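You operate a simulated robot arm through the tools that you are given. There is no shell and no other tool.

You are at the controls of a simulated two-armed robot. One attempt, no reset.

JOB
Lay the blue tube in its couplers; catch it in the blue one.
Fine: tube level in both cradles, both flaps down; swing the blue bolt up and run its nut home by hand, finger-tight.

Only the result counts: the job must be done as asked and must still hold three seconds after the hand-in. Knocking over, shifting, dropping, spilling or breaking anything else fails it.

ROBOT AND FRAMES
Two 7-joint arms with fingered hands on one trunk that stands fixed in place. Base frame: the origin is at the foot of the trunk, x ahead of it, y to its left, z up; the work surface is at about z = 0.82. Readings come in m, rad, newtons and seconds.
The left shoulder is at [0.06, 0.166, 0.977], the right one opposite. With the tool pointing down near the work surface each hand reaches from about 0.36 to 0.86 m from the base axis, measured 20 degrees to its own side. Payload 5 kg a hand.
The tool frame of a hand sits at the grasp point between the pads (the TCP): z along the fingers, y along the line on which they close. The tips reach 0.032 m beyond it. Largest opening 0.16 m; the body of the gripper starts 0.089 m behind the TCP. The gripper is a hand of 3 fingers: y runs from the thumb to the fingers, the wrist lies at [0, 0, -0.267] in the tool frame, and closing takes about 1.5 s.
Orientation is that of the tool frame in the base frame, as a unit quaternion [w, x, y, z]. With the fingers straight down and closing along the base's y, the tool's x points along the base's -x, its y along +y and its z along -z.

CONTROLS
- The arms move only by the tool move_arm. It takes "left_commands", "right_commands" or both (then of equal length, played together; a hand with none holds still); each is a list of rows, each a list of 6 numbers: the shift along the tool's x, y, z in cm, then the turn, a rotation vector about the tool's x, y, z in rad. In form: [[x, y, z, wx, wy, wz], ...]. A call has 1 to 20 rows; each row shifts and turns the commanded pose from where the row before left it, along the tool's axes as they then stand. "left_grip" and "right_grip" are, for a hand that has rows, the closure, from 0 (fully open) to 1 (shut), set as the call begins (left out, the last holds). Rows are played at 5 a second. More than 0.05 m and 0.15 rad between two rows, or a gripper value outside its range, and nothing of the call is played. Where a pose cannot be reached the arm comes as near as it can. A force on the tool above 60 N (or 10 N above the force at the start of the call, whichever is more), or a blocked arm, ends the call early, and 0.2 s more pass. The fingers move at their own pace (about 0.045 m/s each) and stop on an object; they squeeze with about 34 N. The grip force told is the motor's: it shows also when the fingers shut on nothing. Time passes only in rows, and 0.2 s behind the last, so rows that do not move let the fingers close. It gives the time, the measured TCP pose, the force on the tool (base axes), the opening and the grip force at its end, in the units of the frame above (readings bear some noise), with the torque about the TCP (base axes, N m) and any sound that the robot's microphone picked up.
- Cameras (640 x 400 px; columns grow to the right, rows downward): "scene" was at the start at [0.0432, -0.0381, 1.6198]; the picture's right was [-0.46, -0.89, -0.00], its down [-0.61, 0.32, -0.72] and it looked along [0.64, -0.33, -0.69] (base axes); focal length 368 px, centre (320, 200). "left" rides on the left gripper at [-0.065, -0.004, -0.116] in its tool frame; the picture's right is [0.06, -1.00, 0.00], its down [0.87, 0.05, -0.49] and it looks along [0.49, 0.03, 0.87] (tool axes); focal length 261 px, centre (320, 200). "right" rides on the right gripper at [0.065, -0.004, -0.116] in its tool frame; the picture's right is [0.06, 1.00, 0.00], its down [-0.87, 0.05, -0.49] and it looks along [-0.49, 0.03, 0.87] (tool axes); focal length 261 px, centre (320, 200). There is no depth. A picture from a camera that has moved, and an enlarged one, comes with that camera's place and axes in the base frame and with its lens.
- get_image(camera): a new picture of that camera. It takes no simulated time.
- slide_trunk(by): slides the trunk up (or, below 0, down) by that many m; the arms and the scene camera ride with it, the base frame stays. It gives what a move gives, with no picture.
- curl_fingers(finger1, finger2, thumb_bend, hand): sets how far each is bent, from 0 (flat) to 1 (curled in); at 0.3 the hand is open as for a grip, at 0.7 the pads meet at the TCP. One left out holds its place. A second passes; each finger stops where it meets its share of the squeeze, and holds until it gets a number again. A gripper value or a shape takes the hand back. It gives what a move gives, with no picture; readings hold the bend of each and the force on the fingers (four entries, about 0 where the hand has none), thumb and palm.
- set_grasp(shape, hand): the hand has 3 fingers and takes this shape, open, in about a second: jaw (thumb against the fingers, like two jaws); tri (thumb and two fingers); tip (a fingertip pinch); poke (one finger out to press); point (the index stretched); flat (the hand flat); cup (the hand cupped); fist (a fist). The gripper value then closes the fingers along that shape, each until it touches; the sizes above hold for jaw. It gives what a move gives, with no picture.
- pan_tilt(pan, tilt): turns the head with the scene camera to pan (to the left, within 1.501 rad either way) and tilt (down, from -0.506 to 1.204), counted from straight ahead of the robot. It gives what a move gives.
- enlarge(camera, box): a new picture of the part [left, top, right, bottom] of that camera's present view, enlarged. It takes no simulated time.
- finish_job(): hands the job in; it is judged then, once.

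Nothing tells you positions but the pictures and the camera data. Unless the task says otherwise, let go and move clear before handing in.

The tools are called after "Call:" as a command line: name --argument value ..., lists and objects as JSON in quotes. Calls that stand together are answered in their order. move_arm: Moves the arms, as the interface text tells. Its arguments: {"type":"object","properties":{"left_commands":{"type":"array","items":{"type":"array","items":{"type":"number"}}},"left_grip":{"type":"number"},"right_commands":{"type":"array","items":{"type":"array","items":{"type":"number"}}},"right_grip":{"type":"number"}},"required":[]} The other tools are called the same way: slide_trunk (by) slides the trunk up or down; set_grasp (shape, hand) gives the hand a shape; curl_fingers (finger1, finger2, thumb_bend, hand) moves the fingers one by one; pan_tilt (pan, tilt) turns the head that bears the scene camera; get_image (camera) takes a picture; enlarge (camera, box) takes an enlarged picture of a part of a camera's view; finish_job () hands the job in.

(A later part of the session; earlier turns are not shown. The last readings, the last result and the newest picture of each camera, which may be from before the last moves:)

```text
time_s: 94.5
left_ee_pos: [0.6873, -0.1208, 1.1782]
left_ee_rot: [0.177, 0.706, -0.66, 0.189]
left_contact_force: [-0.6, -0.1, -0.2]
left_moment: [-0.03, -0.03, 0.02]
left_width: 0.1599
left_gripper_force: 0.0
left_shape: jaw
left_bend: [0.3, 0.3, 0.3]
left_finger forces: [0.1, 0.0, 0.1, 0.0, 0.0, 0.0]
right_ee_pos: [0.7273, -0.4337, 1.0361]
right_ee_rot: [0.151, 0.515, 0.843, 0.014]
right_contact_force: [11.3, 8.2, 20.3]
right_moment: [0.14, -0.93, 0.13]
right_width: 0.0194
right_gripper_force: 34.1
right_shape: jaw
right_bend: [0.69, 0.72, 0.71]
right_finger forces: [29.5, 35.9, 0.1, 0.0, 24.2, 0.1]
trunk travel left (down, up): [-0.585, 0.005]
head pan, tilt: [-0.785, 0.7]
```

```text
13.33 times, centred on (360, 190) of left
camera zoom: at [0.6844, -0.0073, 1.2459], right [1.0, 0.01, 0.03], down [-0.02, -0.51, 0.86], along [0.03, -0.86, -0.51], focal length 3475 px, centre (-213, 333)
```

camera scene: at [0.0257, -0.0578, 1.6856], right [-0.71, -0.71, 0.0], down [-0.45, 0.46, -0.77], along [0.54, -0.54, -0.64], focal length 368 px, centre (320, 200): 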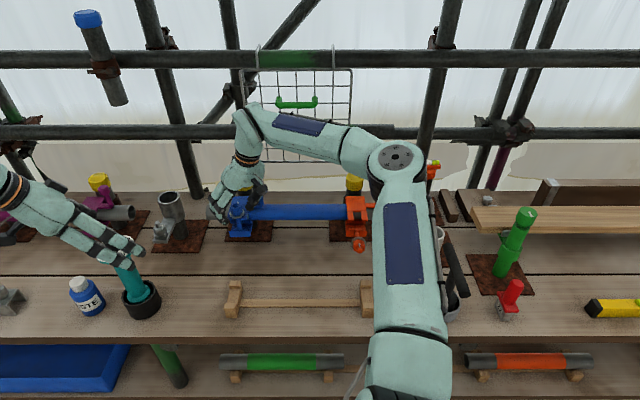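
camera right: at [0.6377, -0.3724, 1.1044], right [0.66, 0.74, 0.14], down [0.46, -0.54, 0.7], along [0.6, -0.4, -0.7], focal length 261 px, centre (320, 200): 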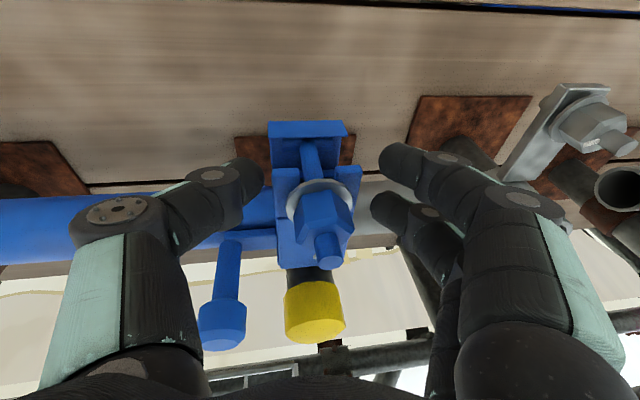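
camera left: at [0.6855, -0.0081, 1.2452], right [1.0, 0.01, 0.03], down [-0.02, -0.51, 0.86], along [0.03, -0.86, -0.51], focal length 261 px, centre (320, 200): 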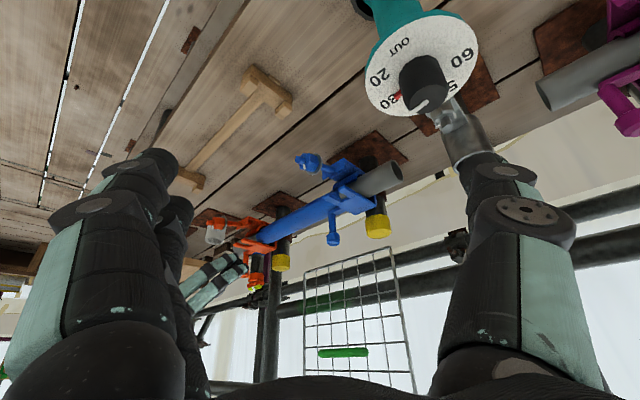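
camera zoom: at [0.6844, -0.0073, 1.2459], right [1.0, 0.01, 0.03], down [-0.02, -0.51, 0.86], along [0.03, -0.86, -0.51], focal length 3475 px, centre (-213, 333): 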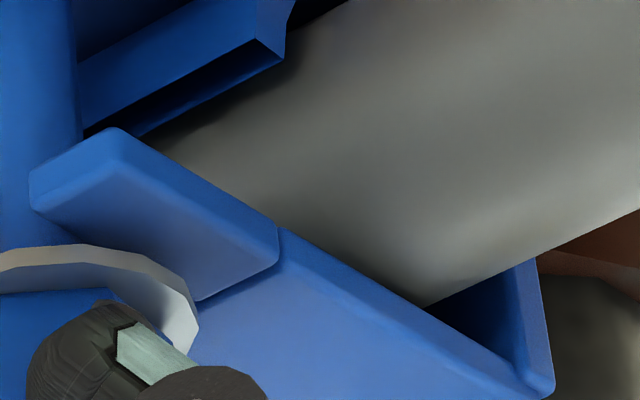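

High zooms give me reference marks: the washer is close above the fork now. Next ratchet cycle: open, wind back to just short of the knob, grip, turn.

Call:
move_arm --right_commands '[[0, 0, 0, 0, 0, 0], [0, 0, 0, 0, 0, 0], [-0.051, -0.068, 0, -0.0274, 0.0204, -0.1088], [-0.051, -0.068, 0, -0.0274, 0.0204, -0.1088], [-0.051, -0.068, 0, -0.0274, 0.0204, -0.1088], [-0.051, -0.068, 0, -0.0274, 0.0204, -0.1088], [-0.051, -0.068, 0, -0.0274, 0.0204, -0.1088], [-0.051, -0.068, 0, -0.0274, 0.0204, -0.1088], [-0.051, -0.068, 0, -0.0274, 0.0204, -0.1088], [0, 0, 0, 0, 0, 0]]' --right_grip 0.72

Call:
enlarge --camera "scene" --box '[235, 190, 265, 220]'

Call:
enlarge --camera "right" --box '[270, 140, 370, 260]'

```text
time_s: 96.7
left_ee_pos: [0.6879, -0.1218, 1.1778]
left_ee_rot: [0.177, 0.706, -0.66, 0.189]
left_contact_force: [0.1, -0.4, 0.4]
left_moment: [0.0, 0.01, 0.03]
left_width: 0.1601
left_gripper_force: 0.0
left_shape: jaw
left_bend: [0.3, 0.3, 0.3]
left_finger forces: [0.0, 0.1, 0.0, 0.1, 0.0, 0.1]
right_ee_pos: [0.7266, -0.4411, 1.0324]
right_ee_rot: [0.13, 0.146, 0.978, 0.073]
right_contact_force: [0.3, -0.6, -0.7]
right_moment: [-0.02, 0.03, 0.0]
right_width: 0.0445
right_gripper_force: 0.0
right_shape: jaw
right_bend: [0.73, 0.73, 0.7]
right_finger forces: [0.1, 0.0, 0.0, 0.1, 0.0, 0.0]
trunk travel left (down, up): [-0.585, 0.005]
head pan, tilt: [-0.785, 0.7]
```

```text
13.33 times, centred on (250, 205) of scene
camera zoom: at [0.0305, -0.06, 1.6852], right [-0.71, -0.71, 0.0], down [-0.46, 0.46, -0.76], along [0.54, -0.54, -0.64], focal length 4904 px, centre (1253, 133)
```

zoom: 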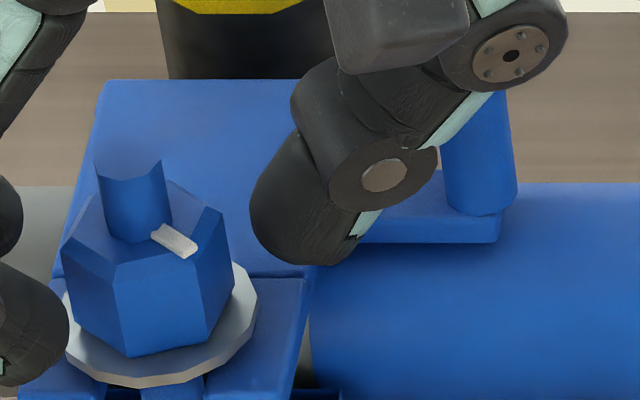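

```text
3.33 times, centred on (320, 200) of right
camera zoom: at [0.6334, -0.4358, 1.1288], right [0.21, 0.96, 0.17], down [0.68, -0.27, 0.68], along [0.7, -0.03, -0.71], focal length 869 px, centre (320, 200)
```

zoom: 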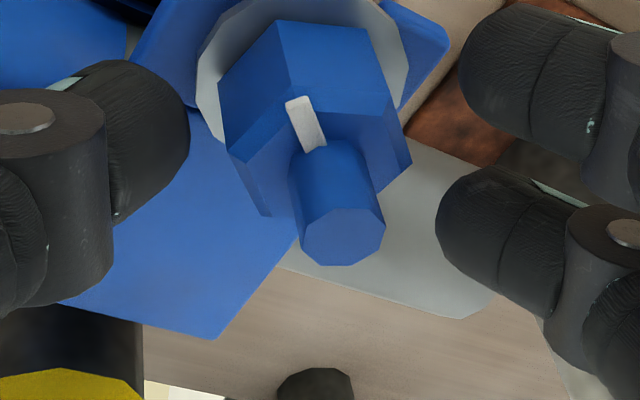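

Call:
enlarge --camera "left" --box '[335, 170, 375, 210]'

Call:
enlarge --camera "scene" --box '[225, 195, 265, 235]'

```text
10.00 times, centred on (355, 190) of left
camera zoom: at [0.685, -0.0082, 1.2454], right [1.0, 0.01, 0.03], down [-0.02, -0.51, 0.86], along [0.03, -0.86, -0.51], focal length 2606 px, centre (-30, 300)
```

zoom: 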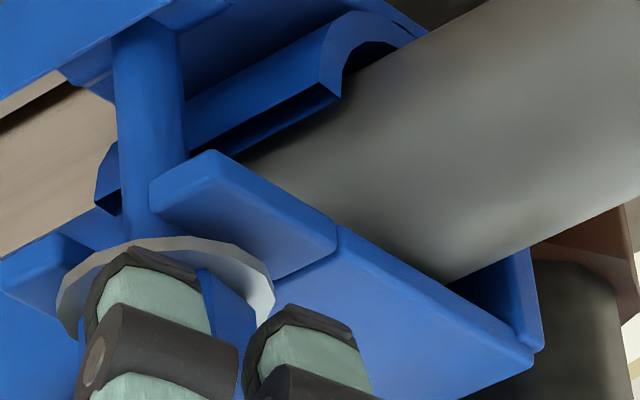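

```text
10.00 times, centred on (245, 215) of scene
camera zoom: at [0.0305, -0.06, 1.6852], right [-0.71, -0.71, 0.0], down [-0.46, 0.46, -0.76], along [0.54, -0.54, -0.64], focal length 3678 px, centre (1070, 50)
```

zoom: 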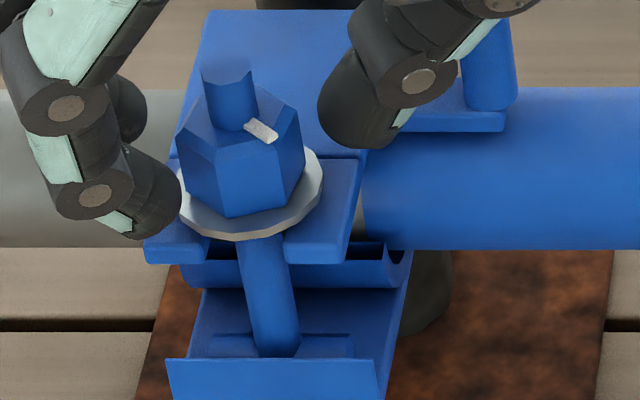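

Now I can measure: the washer sits about 5 mm above the fork and is coming down with each stroke. Lowering the hand 6 mm to follow the nut, gripping, and turning another ~53°.

Call:
move_arm --right_commands '[[0.14, -0.11, 0.57, 0, 0, 0], [0, 0, 0, 0, 0, 0]]'

Call:
move_arm --right_commands '[[0, 0, 0, 0, 0, 0], [0, 0, 0, 0, 0, 0], [0, 0, 0, 0, 0, 0], [0.052, 0.067, 0, 0.0269, -0.0209, 0.1104], [0.052, 0.067, 0, 0.0269, -0.0209, 0.1104], [0.052, 0.067, 0, 0.0269, -0.0209, 0.1104], [0.052, 0.067, 0, 0.0269, -0.0209, 0.1104], [0.052, 0.067, 0, 0.0269, -0.0209, 0.1104], [0.052, 0.067, 0, 0.0269, -0.0209, 0.1104], [0.052, 0.067, 0, 0.0269, -0.0209, 0.1104], [0.052, 0.067, 0, 0.0269, -0.0209, 0.1104]]' --right_grip 1.0

Call:
enlarge --camera "scene" --box '[225, 195, 265, 235]'

Call:
enlarge --camera "right" --box '[270, 140, 370, 260]'

```text
time_s: 97.3
left_ee_pos: [0.6885, -0.1231, 1.1771]
left_ee_rot: [0.176, 0.705, -0.661, 0.188]
left_contact_force: [-0.6, -0.3, 0.3]
left_moment: [-0.02, -0.03, 0.01]
left_width: 0.1598
left_gripper_force: 0.0
left_shape: jaw
left_bend: [0.3, 0.3, 0.3]
left_finger forces: [0.0, 0.1, 0.0, 0.1, 0.0, 0.1]
right_ee_pos: [0.7272, -0.4397, 1.0277]
right_ee_rot: [0.129, 0.148, 0.978, 0.073]
right_contact_force: [-0.2, -0.5, 0.6]
right_moment: [0.01, 0.02, 0.01]
right_width: 0.0446
right_gripper_force: 0.1
right_shape: jaw
right_bend: [0.73, 0.73, 0.7]
right_finger forces: [0.0, 0.0, 0.0, 0.0, 0.0, 0.0]
trunk travel left (down, up): [-0.585, 0.005]
head pan, tilt: [-0.785, 0.7]
```

```text
time_s: 99.7
left_ee_pos: [0.6889, -0.1216, 1.1764]
left_ee_rot: [0.178, 0.706, -0.66, 0.188]
left_contact_force: [0.1, 0.1, -0.4]
left_moment: [-0.01, 0.02, 0.01]
left_width: 0.1598
left_gripper_force: 0.0
left_shape: jaw
left_bend: [0.3, 0.3, 0.3]
left_finger forces: [0.1, 0.0, 0.1, 0.1, 0.0, 0.0]
right_ee_pos: [0.7264, -0.4312, 1.0261]
right_ee_rot: [0.15, 0.568, 0.809, 0.008]
right_contact_force: [5.8, 6.4, -3.1]
right_moment: [0.12, -0.05, 0.07]
right_width: 0.0207
right_gripper_force: 34.4
right_shape: jaw
right_bend: [0.71, 0.72, 0.7]
right_finger forces: [20.7, 16.8, 0.0, 0.1, 27.8, 0.0]
trunk travel left (down, up): [-0.585, 0.005]
head pan, tilt: [-0.785, 0.7]
```

```text
10.00 times, centred on (245, 215) of scene
camera zoom: at [0.0317, -0.0591, 1.6853], right [-0.71, -0.71, 0.0], down [-0.46, 0.45, -0.76], along [0.54, -0.54, -0.64], focal length 3678 px, centre (1070, 50)
```

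zoom: 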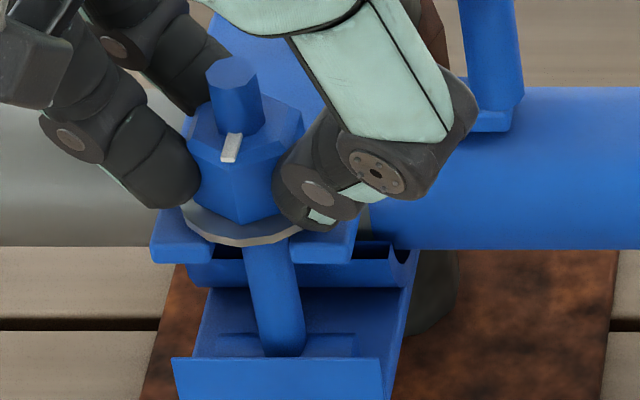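

```text
3.33 times, centred on (320, 200) of right
camera zoom: at [0.6742, -0.3551, 1.1223], right [0.9, 0.41, 0.17], down [0.2, -0.7, 0.68], along [0.4, -0.58, -0.71], focal length 869 px, centre (320, 200)
```

zoom: 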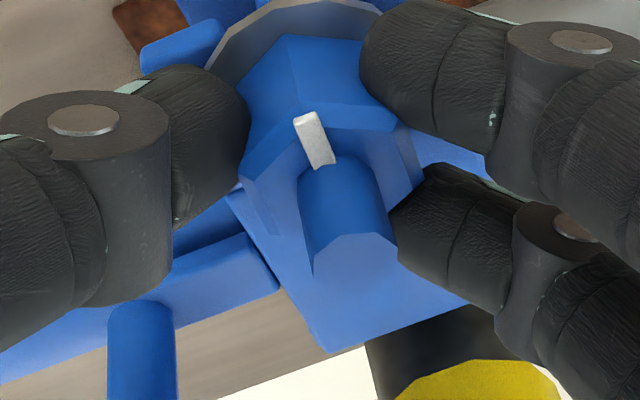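

The nut is clearly descending (≈2 mm this stroke, ~3 mm left). Another cycle: open, wind back.

Call:
move_arm --right_commands '[[0, 0, 0, 0, 0, 0], [0, 0, 0, 0, 0, 0], [-0.053, -0.068, 0, -0.027, 0.0211, -0.1104], [-0.053, -0.068, 0, -0.027, 0.0211, -0.1104], [-0.053, -0.068, 0, -0.027, 0.0211, -0.1104], [-0.053, -0.068, 0, -0.027, 0.0211, -0.1104], [-0.053, -0.068, 0, -0.027, 0.0211, -0.1104], [-0.053, -0.068, 0, -0.027, 0.0211, -0.1104], [-0.053, -0.068, 0, -0.027, 0.0211, -0.1104], [-0.053, -0.068, 0, -0.027, 0.0211, -0.1104], [0, 0, 0, 0, 0, 0]]' --right_grip 0.72

Call:
enlarge --camera "scene" --box '[225, 195, 265, 235]'

Call:
enlarge --camera "right" --box '[270, 140, 370, 260]'

```text
time_s: 102.1
left_ee_pos: [0.6882, -0.1226, 1.1771]
left_ee_rot: [0.176, 0.705, -0.66, 0.189]
left_contact_force: [-0.2, 0.0, 0.1]
left_moment: [0.0, 0.0, -0.01]
left_width: 0.1596
left_gripper_force: 0.1
left_shape: jaw
left_bend: [0.3, 0.3, 0.3]
left_finger forces: [0.1, 0.1, 0.1, 0.1, 0.0, 0.0]
right_ee_pos: [0.7256, -0.4396, 1.0287]
right_ee_rot: [0.129, 0.147, 0.978, 0.073]
right_contact_force: [0.6, -0.3, 0.5]
right_moment: [0.0, 0.0, -0.03]
right_width: 0.0445
right_gripper_force: 0.1
right_shape: jaw
right_bend: [0.73, 0.73, 0.7]
right_finger forces: [0.0, 0.0, 0.0, 0.1, 0.0, 0.0]
trunk travel left (down, up): [-0.585, 0.005]
head pan, tilt: [-0.785, 0.7]
```

```text
10.00 times, centred on (245, 215) of scene
camera zoom: at [0.0304, -0.0599, 1.6852], right [-0.71, -0.71, 0.0], down [-0.46, 0.46, -0.76], along [0.54, -0.54, -0.64], focal length 3678 px, centre (1070, 50)
```

zoom: 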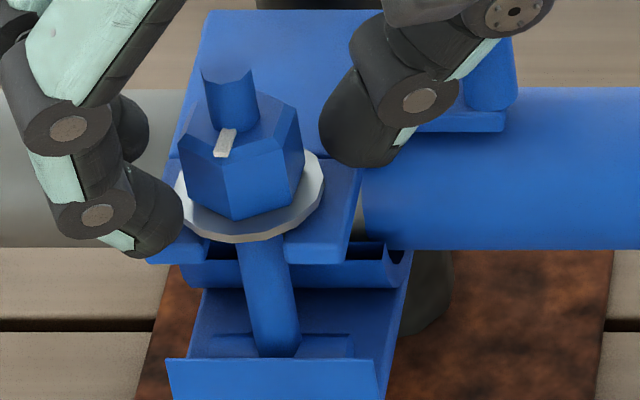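

```text
3.33 times, centred on (320, 200) of right
camera zoom: at [0.6326, -0.435, 1.1229], right [0.21, 0.96, 0.17], down [0.68, -0.27, 0.68], along [0.7, -0.03, -0.71], focal length 869 px, centre (320, 200)
```

zoom: 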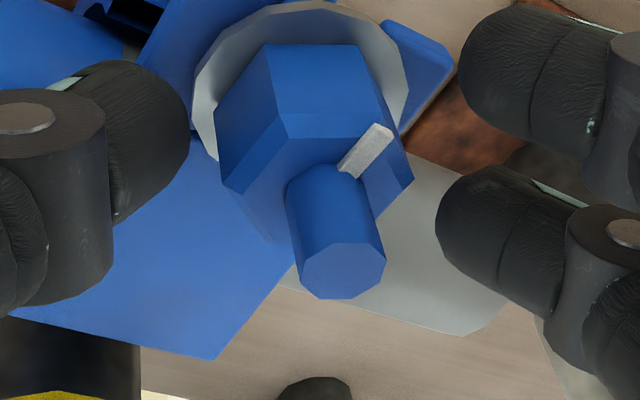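

Each stroke lowers the nut ≈1.4 mm; about 3–4 mm remain. Gripping and turning again.

Call:
move_arm --right_commands '[[-0.18, -0.07, 0.19, 0, 0, 0], [0, 0, 0, 0, 0, 0], [0, 0, 0, 0, 0, 0], [0.052, 0.067, 0, 0.0269, -0.0209, 0.1104], [0.052, 0.067, 0, 0.0269, -0.0209, 0.1104], [0.052, 0.067, 0, 0.0269, -0.0209, 0.1104], [0.052, 0.067, 0, 0.0269, -0.0209, 0.1104], [0.052, 0.067, 0, 0.0269, -0.0209, 0.1104], [0.052, 0.067, 0, 0.0269, -0.0209, 0.1104], [0.052, 0.067, 0, 0.0269, -0.0209, 0.1104], [0.052, 0.067, 0, 0.0269, -0.0209, 0.1104]]' --right_grip 1.0

Call:
move_arm --right_commands '[[0, 0, 0, 0, 0, 0], [0, 0, 0, 0, 0, 0], [-0.053, -0.068, 0, -0.027, 0.0211, -0.1104], [-0.053, -0.068, 0, -0.027, 0.0211, -0.1104], [-0.053, -0.068, 0, -0.027, 0.0211, -0.1104], [-0.053, -0.068, 0, -0.027, 0.0211, -0.1104], [-0.053, -0.068, 0, -0.027, 0.0211, -0.1104], [-0.053, -0.068, 0, -0.027, 0.0211, -0.1104], [-0.053, -0.068, 0, -0.027, 0.0211, -0.1104], [-0.053, -0.068, 0, -0.027, 0.0211, -0.1104], [0, 0, 0, 0, 0, 0]]' --right_grip 0.72

Call:
enlarge --camera "scene" --box '[225, 195, 265, 235]'

Call:
enlarge --camera "right" --box '[270, 140, 370, 260]'

```text
time_s: 104.5
left_ee_pos: [0.6898, -0.1218, 1.176]
left_ee_rot: [0.176, 0.706, -0.66, 0.188]
left_contact_force: [0.2, -0.2, 0.0]
left_moment: [0.0, -0.02, -0.02]
left_width: 0.1599
left_gripper_force: 0.0
left_shape: jaw
left_bend: [0.3, 0.3, 0.3]
left_finger forces: [0.1, 0.0, 0.1, 0.0, 0.0, 0.0]
right_ee_pos: [0.7283, -0.4327, 1.0263]
right_ee_rot: [0.149, 0.568, 0.809, 0.009]
right_contact_force: [7.8, 8.5, -3.8]
right_moment: [0.16, -0.13, 0.1]
right_width: 0.0211
right_gripper_force: 34.1
right_shape: jaw
right_bend: [0.71, 0.72, 0.7]
right_finger forces: [20.7, 18.7, 0.0, 0.1, 26.5, 0.0]
trunk travel left (down, up): [-0.585, 0.005]
head pan, tilt: [-0.785, 0.7]
```

```text
time_s: 106.9
left_ee_pos: [0.6887, -0.1234, 1.1769]
left_ee_rot: [0.177, 0.705, -0.66, 0.188]
left_contact_force: [-0.6, -0.1, -0.1]
left_moment: [-0.02, -0.02, 0.01]
left_width: 0.1598
left_gripper_force: 0.0
left_shape: jaw
left_bend: [0.3, 0.3, 0.3]
left_finger forces: [0.0, 0.0, 0.0, 0.1, 0.1, 0.0]
right_ee_pos: [0.726, -0.44, 1.0257]
right_ee_rot: [0.13, 0.146, 0.978, 0.075]
right_contact_force: [0.4, -0.6, 0.5]
right_moment: [-0.04, -0.01, -0.03]
right_width: 0.0443
right_gripper_force: 0.0
right_shape: jaw
right_bend: [0.73, 0.73, 0.7]
right_finger forces: [0.1, 0.0, 0.0, 0.1, 0.0, 0.1]
trunk travel left (down, up): [-0.585, 0.005]
head pan, tilt: [-0.785, 0.7]
```

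```text
10.00 times, centred on (245, 215) of scene
camera zoom: at [0.0304, -0.0599, 1.6852], right [-0.71, -0.71, 0.0], down [-0.46, 0.46, -0.76], along [0.54, -0.54, -0.64], focal length 3678 px, centre (1070, 50)
```

zoom: 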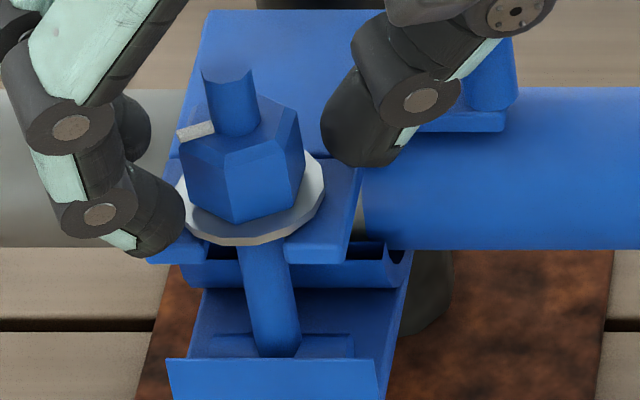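

```text
3.33 times, centred on (320, 200) of right
camera zoom: at [0.6336, -0.4363, 1.1217], right [0.21, 0.96, 0.17], down [0.68, -0.27, 0.68], along [0.7, -0.03, -0.71], focal length 869 px, centre (320, 200)
```

zoom: 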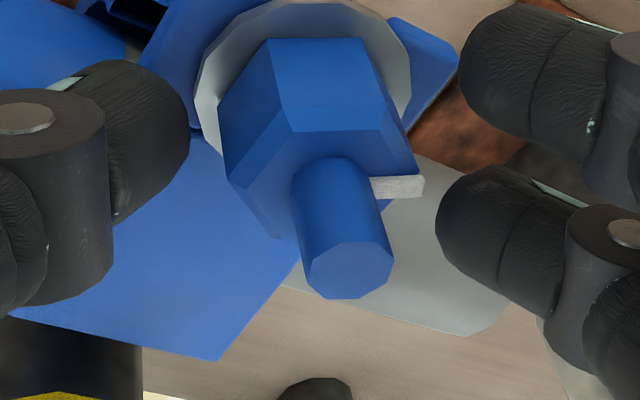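

Steady progress: ≈1.1 mm per stroke, ~2.5 mm left. Two more strokes.

Call:
move_arm --right_commands '[[-0.15, 0.0, 0.12, 0, 0, 0], [0, 0, 0, 0, 0, 0], [0, 0, 0, 0, 0, 0], [0.052, 0.067, 0, 0.0269, -0.0209, 0.1104], [0.052, 0.067, 0, 0.0269, -0.0209, 0.1104], [0.052, 0.067, 0, 0.0269, -0.0209, 0.1104], [0.052, 0.067, 0, 0.0269, -0.0209, 0.1104], [0.052, 0.067, 0, 0.0269, -0.0209, 0.1104], [0.052, 0.067, 0, 0.0269, -0.0209, 0.1104], [0.052, 0.067, 0, 0.0269, -0.0209, 0.1104], [0.052, 0.067, 0, 0.0269, -0.0209, 0.1104]]' --right_grip 1.0

Call:
move_arm --right_commands '[[0, 0, 0, 0, 0, 0], [0, 0, 0, 0, 0, 0], [-0.053, -0.068, 0, -0.027, 0.0211, -0.1104], [-0.053, -0.068, 0, -0.027, 0.0211, -0.1104], [-0.053, -0.068, 0, -0.027, 0.0211, -0.1104], [-0.053, -0.068, 0, -0.027, 0.0211, -0.1104], [-0.053, -0.068, 0, -0.027, 0.0211, -0.1104], [-0.053, -0.068, 0, -0.027, 0.0211, -0.1104], [-0.053, -0.068, 0, -0.027, 0.0211, -0.1104], [-0.053, -0.068, 0, -0.027, 0.0211, -0.1104], [0, 0, 0, 0, 0, 0]]' --right_grip 0.72

Call:
enlarge --camera "scene" --box '[225, 195, 265, 235]'

Call:
enlarge --camera "right" --box '[270, 140, 370, 260]'

```text
time_s: 109.3
left_ee_pos: [0.6884, -0.1209, 1.1777]
left_ee_rot: [0.178, 0.705, -0.661, 0.188]
left_contact_force: [-0.6, -0.1, -0.1]
left_moment: [-0.03, -0.01, 0.0]
left_width: 0.1599
left_gripper_force: 0.0
left_shape: jaw
left_bend: [0.3, 0.3, 0.3]
left_finger forces: [0.0, 0.1, 0.1, 0.1, 0.0, 0.0]
right_ee_pos: [0.7293, -0.432, 1.0245]
right_ee_rot: [0.147, 0.568, 0.81, 0.01]
right_contact_force: [4.0, 15.8, -1.5]
right_moment: [0.17, 0.02, 0.84]
right_width: 0.0219
right_gripper_force: 34.0
right_shape: jaw
right_bend: [0.72, 0.72, 0.7]
right_finger forces: [34.5, 15.9, 0.0, 0.0, 26.9, 0.0]
right hand out of reach, approached as far as the arm can: row 11
trunk travel left (down, up): [-0.585, 0.005]
head pan, tilt: [-0.785, 0.7]
```

```text
time_s: 111.7
left_ee_pos: [0.6876, -0.1212, 1.1771]
left_ee_rot: [0.176, 0.705, -0.66, 0.188]
left_contact_force: [-0.4, 1.8, 0.4]
left_moment: [0.0, -0.03, 0.01]
left_width: 0.1597
left_gripper_force: 0.1
left_shape: jaw
left_bend: [0.3, 0.3, 0.3]
left_finger forces: [0.0, 0.0, 0.0, 0.1, 0.0, 0.0]
right_ee_pos: [0.7254, -0.4418, 1.0224]
right_ee_rot: [0.13, 0.146, 0.978, 0.075]
right_contact_force: [0.5, -0.2, 0.3]
right_moment: [-0.01, 0.01, 0.02]
right_width: 0.0449
right_gripper_force: 0.0
right_shape: jaw
right_bend: [0.73, 0.73, 0.7]
right_finger forces: [0.0, 0.1, 0.0, 0.0, 0.0, 0.1]
trunk travel left (down, up): [-0.585, 0.005]
head pan, tilt: [-0.785, 0.7]
```

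```text
10.00 times, centred on (245, 215) of scene
camera zoom: at [0.0305, -0.0598, 1.6852], right [-0.71, -0.71, 0.0], down [-0.46, 0.46, -0.76], along [0.54, -0.54, -0.64], focal length 3678 px, centre (1070, 50)
```

zoom: 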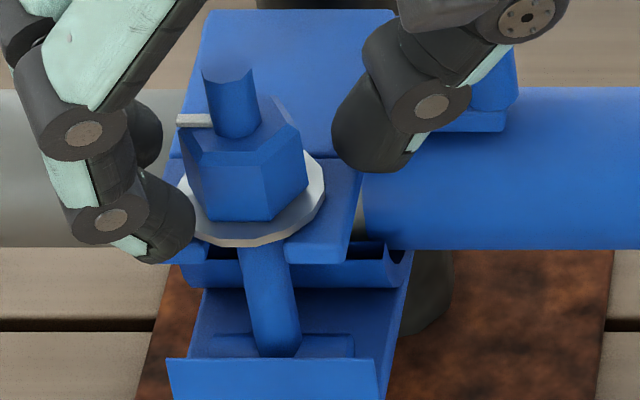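

```text
3.33 times, centred on (320, 200) of right
camera zoom: at [0.6323, -0.4389, 1.1189], right [0.21, 0.96, 0.17], down [0.68, -0.27, 0.68], along [0.7, -0.03, -0.71], focal length 869 px, centre (320, 200)
```

zoom: 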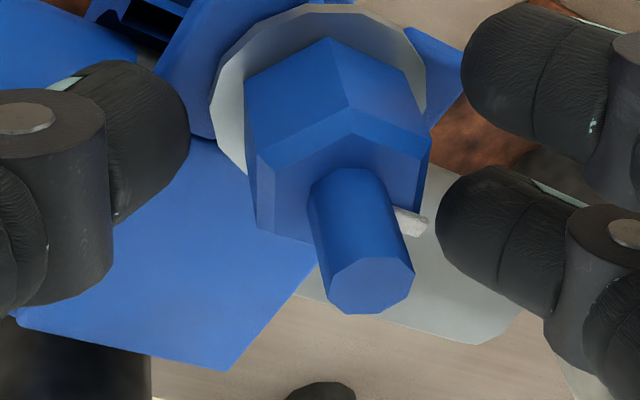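

That stroke met resistance — torque rose to 0.84 N·m and the nut turned only about 25° before slipping in the fingers, so the washer appears to have reached the fork. The pads now line up with flats; I'll re-grip and snug it once more to confirm.

Call:
move_arm --right_commands '[[-0.22, 0.22, -0.12, 0, 0, 0], [0, 0, 0, 0, 0, 0], [0, 0, 0, 0, 0, 0], [0, 0, 0, 0, 0, 0], [0.052, 0.067, 0, 0.0269, -0.0209, 0.1104], [0.052, 0.067, 0, 0.0269, -0.0209, 0.1104], [0.052, 0.067, 0, 0.0269, -0.0209, 0.1104]]' --right_grip 1.0

Call:
enlarge --camera "scene" --box '[225, 195, 265, 235]'

Call:
enlarge --camera "right" --box '[270, 140, 370, 260]'

```text
time_s: 113.3
left_ee_pos: [0.6883, -0.1224, 1.1774]
left_ee_rot: [0.176, 0.705, -0.66, 0.189]
left_contact_force: [0.6, -0.5, -0.3]
left_moment: [-0.02, 0.01, -0.02]
left_width: 0.1597
left_gripper_force: 0.2
left_shape: jaw
left_bend: [0.3, 0.3, 0.3]
left_finger forces: [0.1, 0.0, 0.0, 0.0, 0.1, 0.0]
right_ee_pos: [0.7268, -0.4376, 1.0248]
right_ee_rot: [0.139, 0.314, 0.938, 0.052]
right_contact_force: [-9.8, 5.8, -8.9]
right_moment: [-0.04, 0.43, 1.06]
right_width: 0.0212
right_gripper_force: 34.1
right_shape: jaw
right_bend: [0.72, 0.72, 0.7]
right_finger forces: [39.8, 14.2, 0.0, 0.0, 33.9, 0.1]
trunk travel left (down, up): [-0.585, 0.005]
head pan, tilt: [-0.785, 0.7]
```

```text
10.00 times, centred on (245, 215) of scene
camera zoom: at [0.0301, -0.0594, 1.6852], right [-0.71, -0.71, 0.0], down [-0.46, 0.46, -0.77], along [0.54, -0.54, -0.64], focal length 3678 px, centre (1070, 50)
```

zoom: 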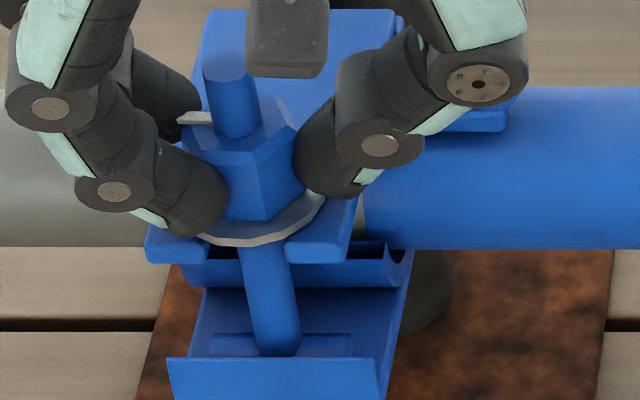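

```text
3.33 times, centred on (320, 200) of right
camera zoom: at [0.6401, -0.4028, 1.1211], right [0.53, 0.83, 0.17], down [0.55, -0.49, 0.68], along [0.65, -0.26, -0.72], focal length 869 px, centre (320, 200)
```

zoom: 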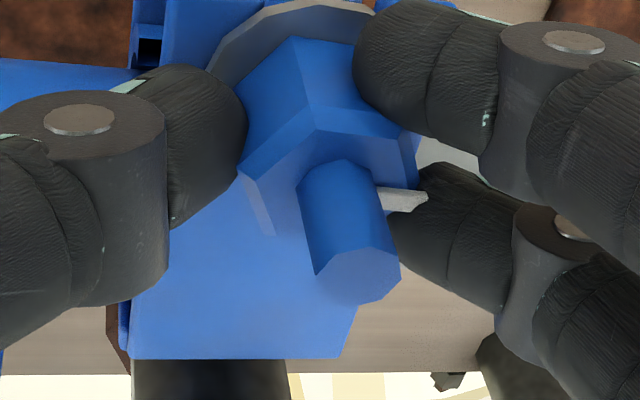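

The nut is home: it barely moves now and the torque is at 1.06 N·m. One more small nudge to be sure it is snug.

Call:
move_arm --right_commands '[[0.052, 0.067, 0, 0.0269, -0.0209, 0.1104], [0.052, 0.067, 0, 0.0269, -0.0209, 0.1104], [0, 0, 0, 0, 0, 0]]'

Call:
enlarge --camera "scene" --box '[225, 195, 265, 235]'

Call:
enlarge --camera "right" --box '[270, 140, 370, 260]'

```text
time_s: 114.1
left_ee_pos: [0.6875, -0.121, 1.1766]
left_ee_rot: [0.177, 0.705, -0.66, 0.189]
left_contact_force: [0.3, 0.3, -0.5]
left_moment: [0.01, 0.0, -0.01]
left_width: 0.1601
left_gripper_force: 0.0
left_shape: jaw
left_bend: [0.3, 0.3, 0.3]
left_finger forces: [0.1, 0.0, 0.1, 0.0, 0.0, 0.0]
right_ee_pos: [0.7256, -0.4331, 1.0263]
right_ee_rot: [0.142, 0.42, 0.896, 0.037]
right_contact_force: [-23.0, 24.4, -15.2]
right_moment: [0.55, 0.78, 0.79]
right_width: 0.0199
right_gripper_force: 33.6
right_shape: jaw
right_bend: [0.72, 0.72, 0.7]
right_finger forces: [38.7, 13.8, 0.1, 0.0, 24.2, 0.1]
trunk travel left (down, up): [-0.585, 0.005]
head pan, tilt: [-0.785, 0.7]
```

```text
10.00 times, centred on (245, 215) of scene
camera zoom: at [0.0293, -0.0577, 1.6852], right [-0.71, -0.71, 0.0], down [-0.46, 0.45, -0.77], along [0.54, -0.54, -0.64], focal length 3678 px, centre (1070, 50)
```

zoom: 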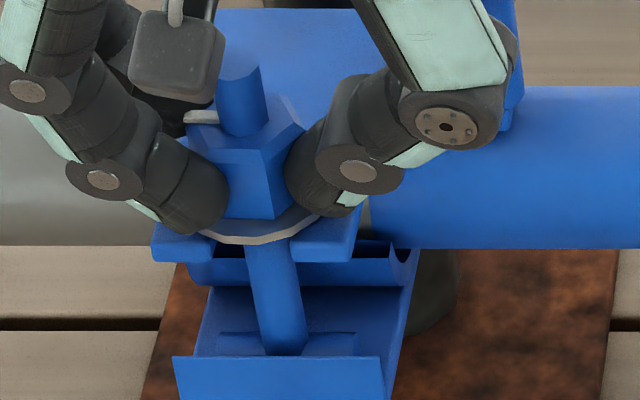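

```text
3.33 times, centred on (320, 200) of right
camera zoom: at [0.65, -0.38, 1.1219], right [0.7, 0.69, 0.17], down [0.43, -0.6, 0.67], along [0.57, -0.4, -0.72], focal length 869 px, centre (320, 200)
```

zoom: 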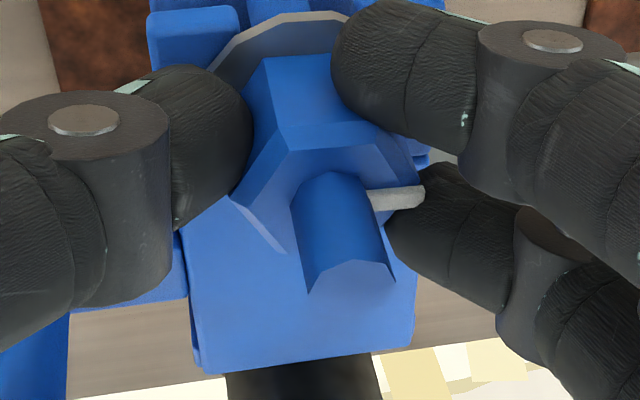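

The nut no longer turns under the grip — it is finger-tight, washer on the fork. I'll open without turning back, and lift straight up off the bolt.

Call:
move_arm --right_commands '[[0, 0, 0, 0, 0, 0], [0, 0, 0, 0, 0, 0], [0, 0, 0, 0, 0, 0], [0, 0, 0, 0, 0, 0]]' --right_grip 0.6

Call:
move_arm --right_commands '[[-0.45, 0.37, -1.92, 0, 0, 0], [-0.89, 0.74, -3.83, 0, 0, 0], [-0.89, 0.74, -3.83, 0, 0, 0]]'

Call:
enlarge --camera "scene" --box '[200, 165, 300, 255]'

Call:
enlarge --camera "left" --box '[310, 150, 400, 240]'

```text
time_s: 115.1
left_ee_pos: [0.6885, -0.1237, 1.1773]
left_ee_rot: [0.177, 0.705, -0.66, 0.188]
left_contact_force: [-0.2, -0.8, -0.2]
left_moment: [0.01, -0.01, 0.03]
left_width: 0.1601
left_gripper_force: 0.1
left_shape: jaw
left_bend: [0.3, 0.3, 0.3]
left_finger forces: [0.1, 0.0, 0.0, 0.0, 0.0, 0.1]
right_ee_pos: [0.7276, -0.4373, 1.0264]
right_ee_rot: [0.145, 0.42, 0.895, 0.035]
right_contact_force: [-0.5, 0.2, -0.2]
right_moment: [-0.01, 0.01, 0.05]
right_width: 0.0636
right_gripper_force: 0.1
right_shape: jaw
right_bend: [0.73, 0.73, 0.7]
right_finger forces: [0.0, 0.0, 0.1, 0.0, 0.0, 0.0]
trunk travel left (down, up): [-0.585, 0.005]
head pan, tilt: [-0.785, 0.7]
```

```text
time_s: 115.9
left_ee_pos: [0.6885, -0.1237, 1.1776]
left_ee_rot: [0.176, 0.705, -0.661, 0.188]
left_contact_force: [0.0, 0.6, 0.4]
left_moment: [0.02, 0.01, 0.0]
left_width: 0.1601
left_gripper_force: 0.2
left_shape: jaw
left_bend: [0.3, 0.3, 0.3]
left_finger forces: [0.1, 0.0, 0.0, 0.1, 0.1, 0.1]
right_ee_pos: [0.7199, -0.4429, 1.128]
right_ee_rot: [0.145, 0.419, 0.896, 0.035]
right_contact_force: [-0.3, -0.3, 1.0]
right_moment: [-0.03, -0.02, 0.02]
right_width: 0.064
right_gripper_force: 0.1
right_shape: jaw
right_bend: [0.73, 0.73, 0.7]
right_finger forces: [0.1, 0.1, 0.1, 0.2, 0.0, 0.0]
right hand out of reach, approached as far as the arm can: row 3
trunk travel left (down, up): [-0.585, 0.005]
head pan, tilt: [-0.785, 0.7]
```

```text
4.44 times, centred on (250, 210) of scene
camera zoom: at [0.0295, -0.0598, 1.6852], right [-0.71, -0.71, 0.0], down [-0.45, 0.46, -0.77], along [0.54, -0.54, -0.64], focal length 1635 px, centre (631, 156)
```

zoom: 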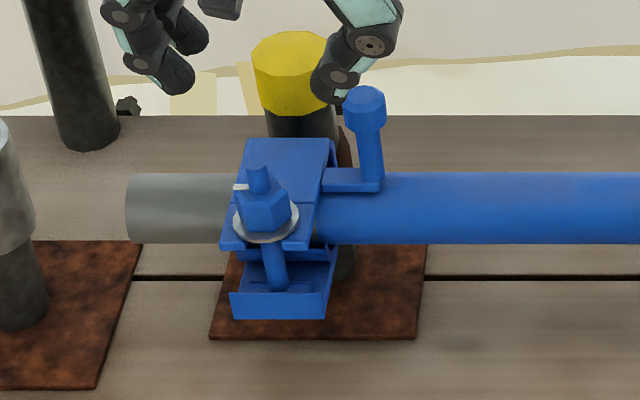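

```text
4.44 times, centred on (355, 195) of left
camera zoom: at [0.6843, -0.009, 1.2459], right [1.0, 0.01, 0.03], down [-0.02, -0.51, 0.86], along [0.03, -0.86, -0.51], focal length 1158 px, centre (164, 222)
```

zoom: 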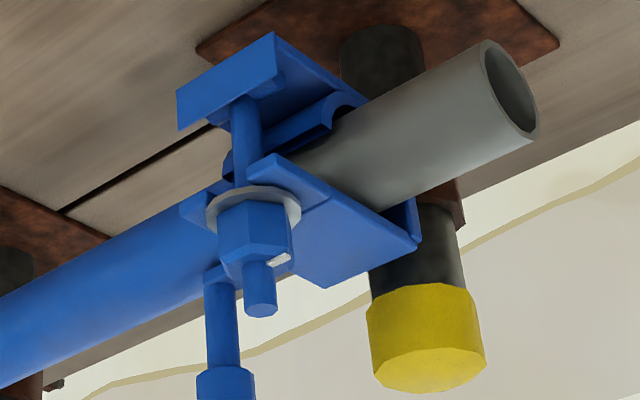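

Call:
enlarge --camera "left" --box '[335, 170, 375, 210]'

Call:
enlarge --camera "scene" --box '[225, 195, 265, 235]'

Call:
get_image --camera "scene"

Call:
get_image --camera "right"

```text
10.00 times, centred on (355, 190) of left
camera zoom: at [0.6843, -0.009, 1.2459], right [1.0, 0.01, 0.03], down [-0.02, -0.51, 0.86], along [0.03, -0.86, -0.51], focal length 2606 px, centre (-30, 300)
```

zoom: 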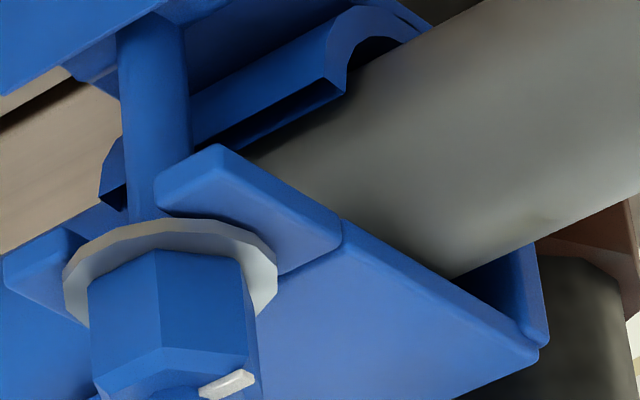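

```text
10.00 times, centred on (245, 215) of scene
camera zoom: at [0.0295, -0.0598, 1.6852], right [-0.71, -0.71, 0.0], down [-0.45, 0.46, -0.77], along [0.54, -0.54, -0.64], focal length 3678 px, centre (1070, 50)
```

zoom: 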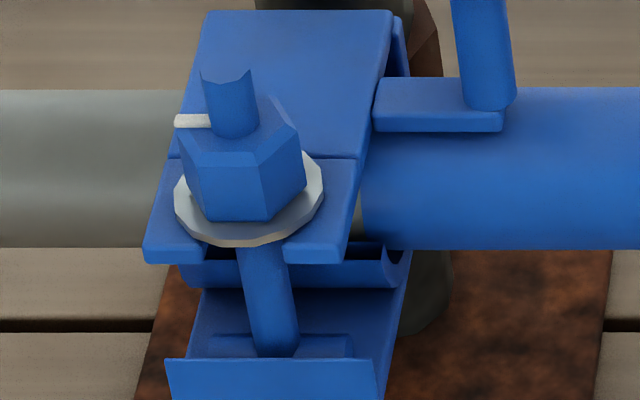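

```text
taken
camera scene: at [0.0295, -0.0598, 1.6852], right [-0.71, -0.71, 0.0], down [-0.45, 0.46, -0.77], along [0.54, -0.54, -0.64], focal length 368 px, centre (320, 200)
```

scene: 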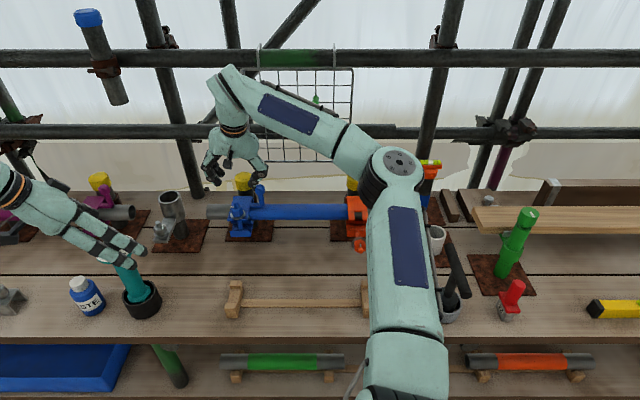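

```text
taken
camera right: at [0.645, -0.3907, 1.2226], right [0.7, 0.69, 0.17], down [0.42, -0.6, 0.68], along [0.57, -0.41, -0.71], focal length 261 px, centre (320, 200)
```

right: 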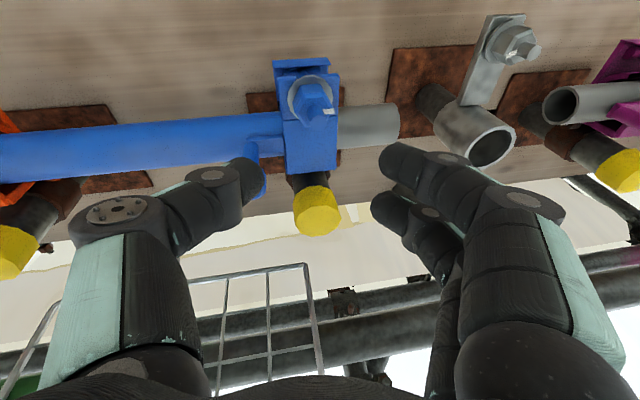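

The washer sits on the fork and the bolt stands in its slot. I'll draw the right hand back toward me, clear of everything, and check the orange side and the tube.

Call:
move_arm --right_commands '[[3.87, -0.27, -0.98, 0, 0, 0], [3.87, -0.27, -0.98, 0, 0, 0], [3.87, -0.27, -0.98, 0, 0, 0], [3.87, -0.27, -0.98, 0, 0, 0], [3.87, -0.27, -0.98, 0, 0, 0]]' --right_grip 0.3

Call:
get_image --camera "scene"

Call:
get_image --camera "right"

Call:
get_image --camera "left"

```text
time_s: 117.1
left_ee_pos: [0.6883, -0.122, 1.1777]
left_ee_rot: [0.177, 0.705, -0.661, 0.188]
left_contact_force: [-0.1, -0.6, 0.2]
left_moment: [0.0, -0.01, 0.01]
left_width: 0.1597
left_gripper_force: 0.0
left_shape: jaw
left_bend: [0.3, 0.3, 0.3]
left_finger forces: [0.1, 0.0, 0.0, 0.0, 0.0, 0.0]
right_ee_pos: [0.5839, -0.3015, 1.1233]
right_ee_rot: [0.145, 0.42, 0.895, 0.035]
right_contact_force: [-0.3, 0.6, 0.6]
right_moment: [-0.04, 0.0, -0.02]
right_width: 0.1114
right_gripper_force: 0.1
right_shape: jaw
right_bend: [0.67, 0.67, 0.64]
right_finger forces: [0.0, 0.1, 0.0, 0.0, 0.0, 0.0]
trunk travel left (down, up): [-0.585, 0.005]
head pan, tilt: [-0.785, 0.7]
```

```text
taken
camera scene: at [0.0295, -0.0588, 1.6853], right [-0.71, -0.71, 0.0], down [-0.46, 0.46, -0.77], along [0.54, -0.54, -0.64], focal length 368 px, centre (320, 200)
```

scene: 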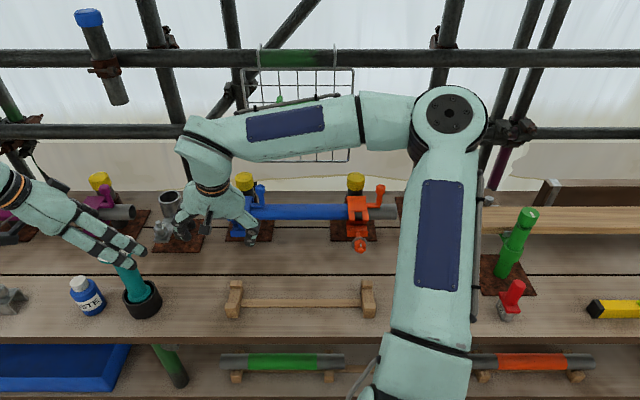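

```text
taken
camera right: at [0.5069, -0.2487, 1.2198], right [0.7, 0.69, 0.17], down [0.42, -0.6, 0.68], along [0.57, -0.41, -0.71], focal length 261 px, centre (320, 200)
```

right: 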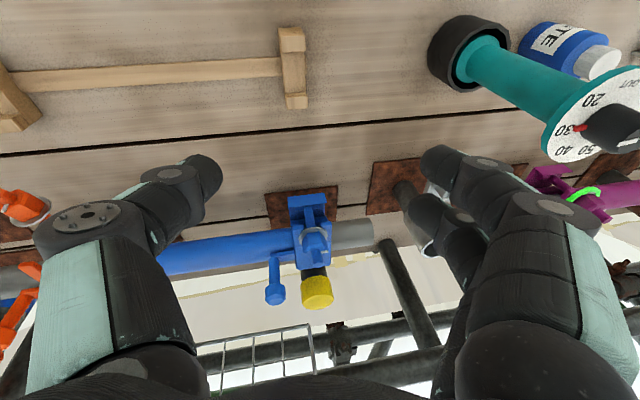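

```text
taken
camera left: at [0.6843, -0.0078, 1.2459], right [1.0, 0.01, 0.03], down [-0.02, -0.51, 0.86], along [0.03, -0.86, -0.51], focal length 261 px, centre (320, 200)
```

left: 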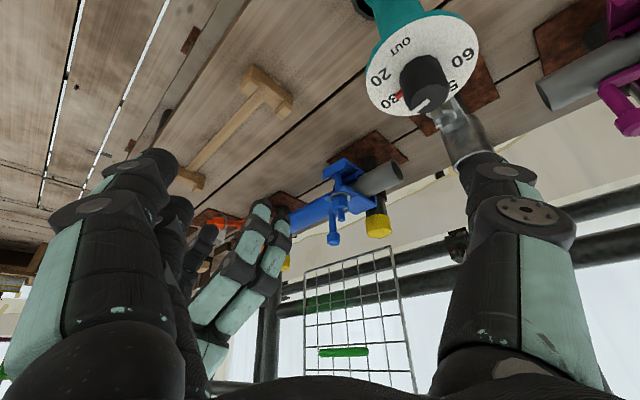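

Call:
move_arm --right_commands '[[0, -4, -0.8, 0, 0, 0], [0, -4, -0.8, 0, 0, 0], [0, -4, -0.8, 0, 0, 0], [0, -4, -0.8, 0, 0, 0]]'

Call:
enlarge --camera "scene" --box '[190, 165, 430, 265]'

Call:
enlarge --camera "left" --box '[200, 140, 420, 280]'

Call:
get_image --camera "right"

```text
time_s: 118.1
left_ee_pos: [0.6887, -0.1207, 1.1772]
left_ee_rot: [0.176, 0.705, -0.661, 0.188]
left_contact_force: [0.4, 0.0, -1.1]
left_moment: [-0.1, 0.0, -0.04]
left_width: 0.1597
left_gripper_force: 0.2
left_shape: jaw
left_bend: [0.3, 0.3, 0.3]
left_finger forces: [0.1, 0.0, 0.1, 0.1, 0.1, 0.0]
right_ee_pos: [0.4567, -0.3994, 1.126]
right_ee_rot: [0.144, 0.418, 0.896, 0.036]
right_contact_force: [-1.9, -2.9, -2.4]
right_moment: [0.29, -0.14, 0.08]
right_width: 0.112
right_gripper_force: 0.0
right_shape: jaw
right_bend: [0.67, 0.67, 0.64]
right_finger forces: [0.0, 0.0, 0.0, 0.1, 0.0, 0.0]
trunk travel left (down, up): [-0.585, 0.005]
head pan, tilt: [-0.785, 0.7]
```

```text
2.67 times, centred on (310, 215) of scene
camera zoom: at [0.0301, -0.0585, 1.6852], right [-0.71, -0.71, 0.0], down [-0.46, 0.45, -0.77], along [0.54, -0.54, -0.64], focal length 981 px, centre (347, 160)
```

zoom: 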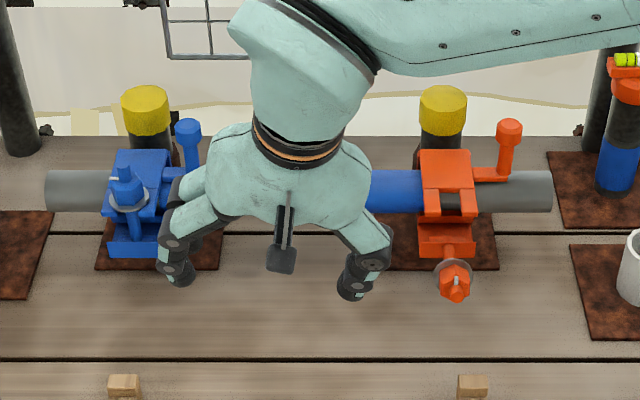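

```text
2.86 times, centred on (310, 210) of left
camera zoom: at [0.6851, -0.0066, 1.2454], right [1.0, 0.01, 0.03], down [-0.02, -0.51, 0.86], along [0.03, -0.86, -0.51], focal length 745 px, centre (349, 171)
```

zoom: 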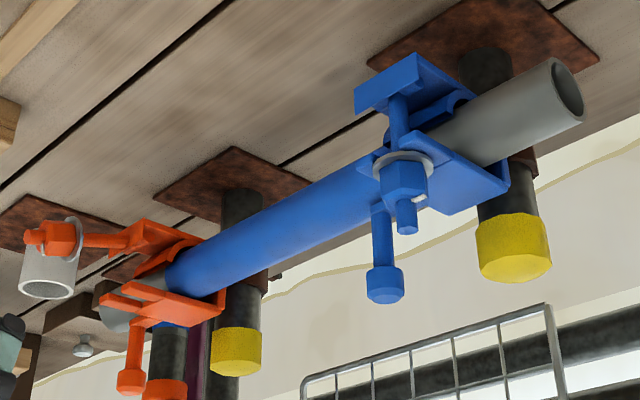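

```text
taken
camera right: at [0.3801, -0.346, 1.2225], right [0.7, 0.69, 0.17], down [0.43, -0.6, 0.68], along [0.57, -0.4, -0.71], focal length 261 px, centre (320, 200)
```

right: 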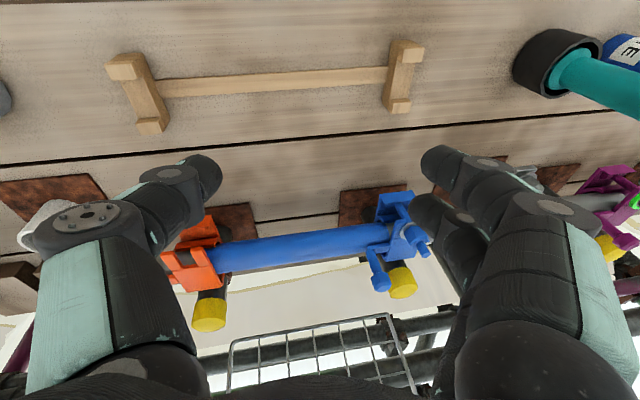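

Call:
enlarge --camera "right" --box '[365, 180, 435, 250]'

Call:
enlarge --camera "scene" --box '[330, 195, 400, 265]'

Call:
enlarge --camera "left" --box '[225, 195, 285, 255]'

```text
5.71 times, centred on (400, 215) of right
camera zoom: at [0.3801, -0.346, 1.2225], right [0.7, 0.69, 0.17], down [0.43, -0.6, 0.68], along [0.57, -0.4, -0.71], focal length 1489 px, centre (-137, 114)
```

zoom: 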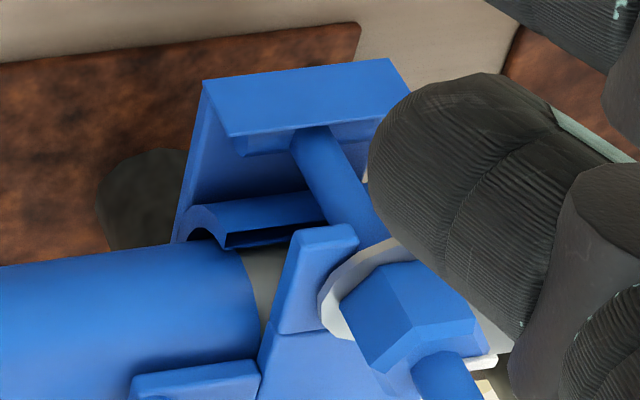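

```text
5.71 times, centred on (365, 230) of scene
camera zoom: at [0.0301, -0.0585, 1.6852], right [-0.71, -0.71, 0.0], down [-0.46, 0.45, -0.77], along [0.54, -0.54, -0.64], focal length 2102 px, centre (63, 29)
```

zoom: 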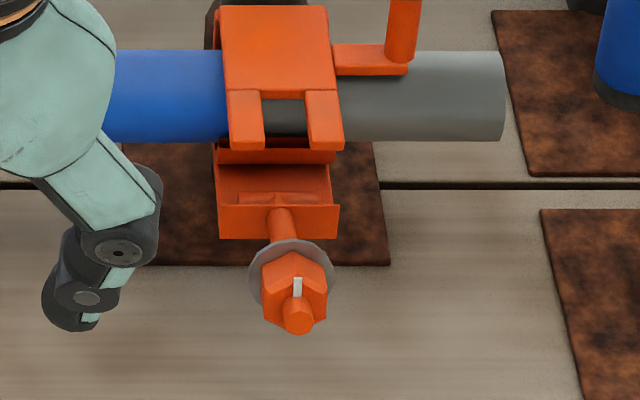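

```text
6.67 times, centred on (255, 225) of left
camera zoom: at [0.6851, -0.0066, 1.2454], right [1.0, 0.01, 0.03], down [-0.02, -0.51, 0.86], along [0.03, -0.86, -0.51], focal length 1738 px, centre (753, 33)
```

zoom: 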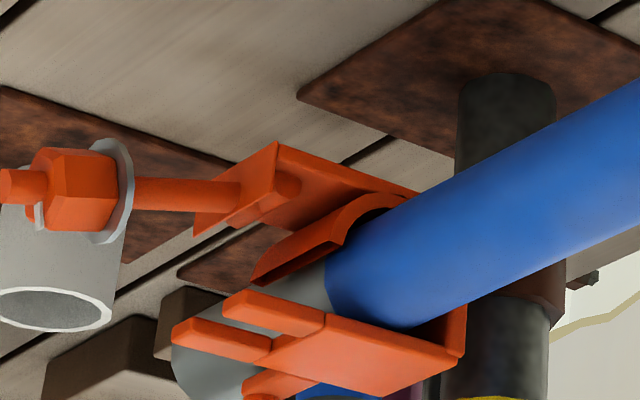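

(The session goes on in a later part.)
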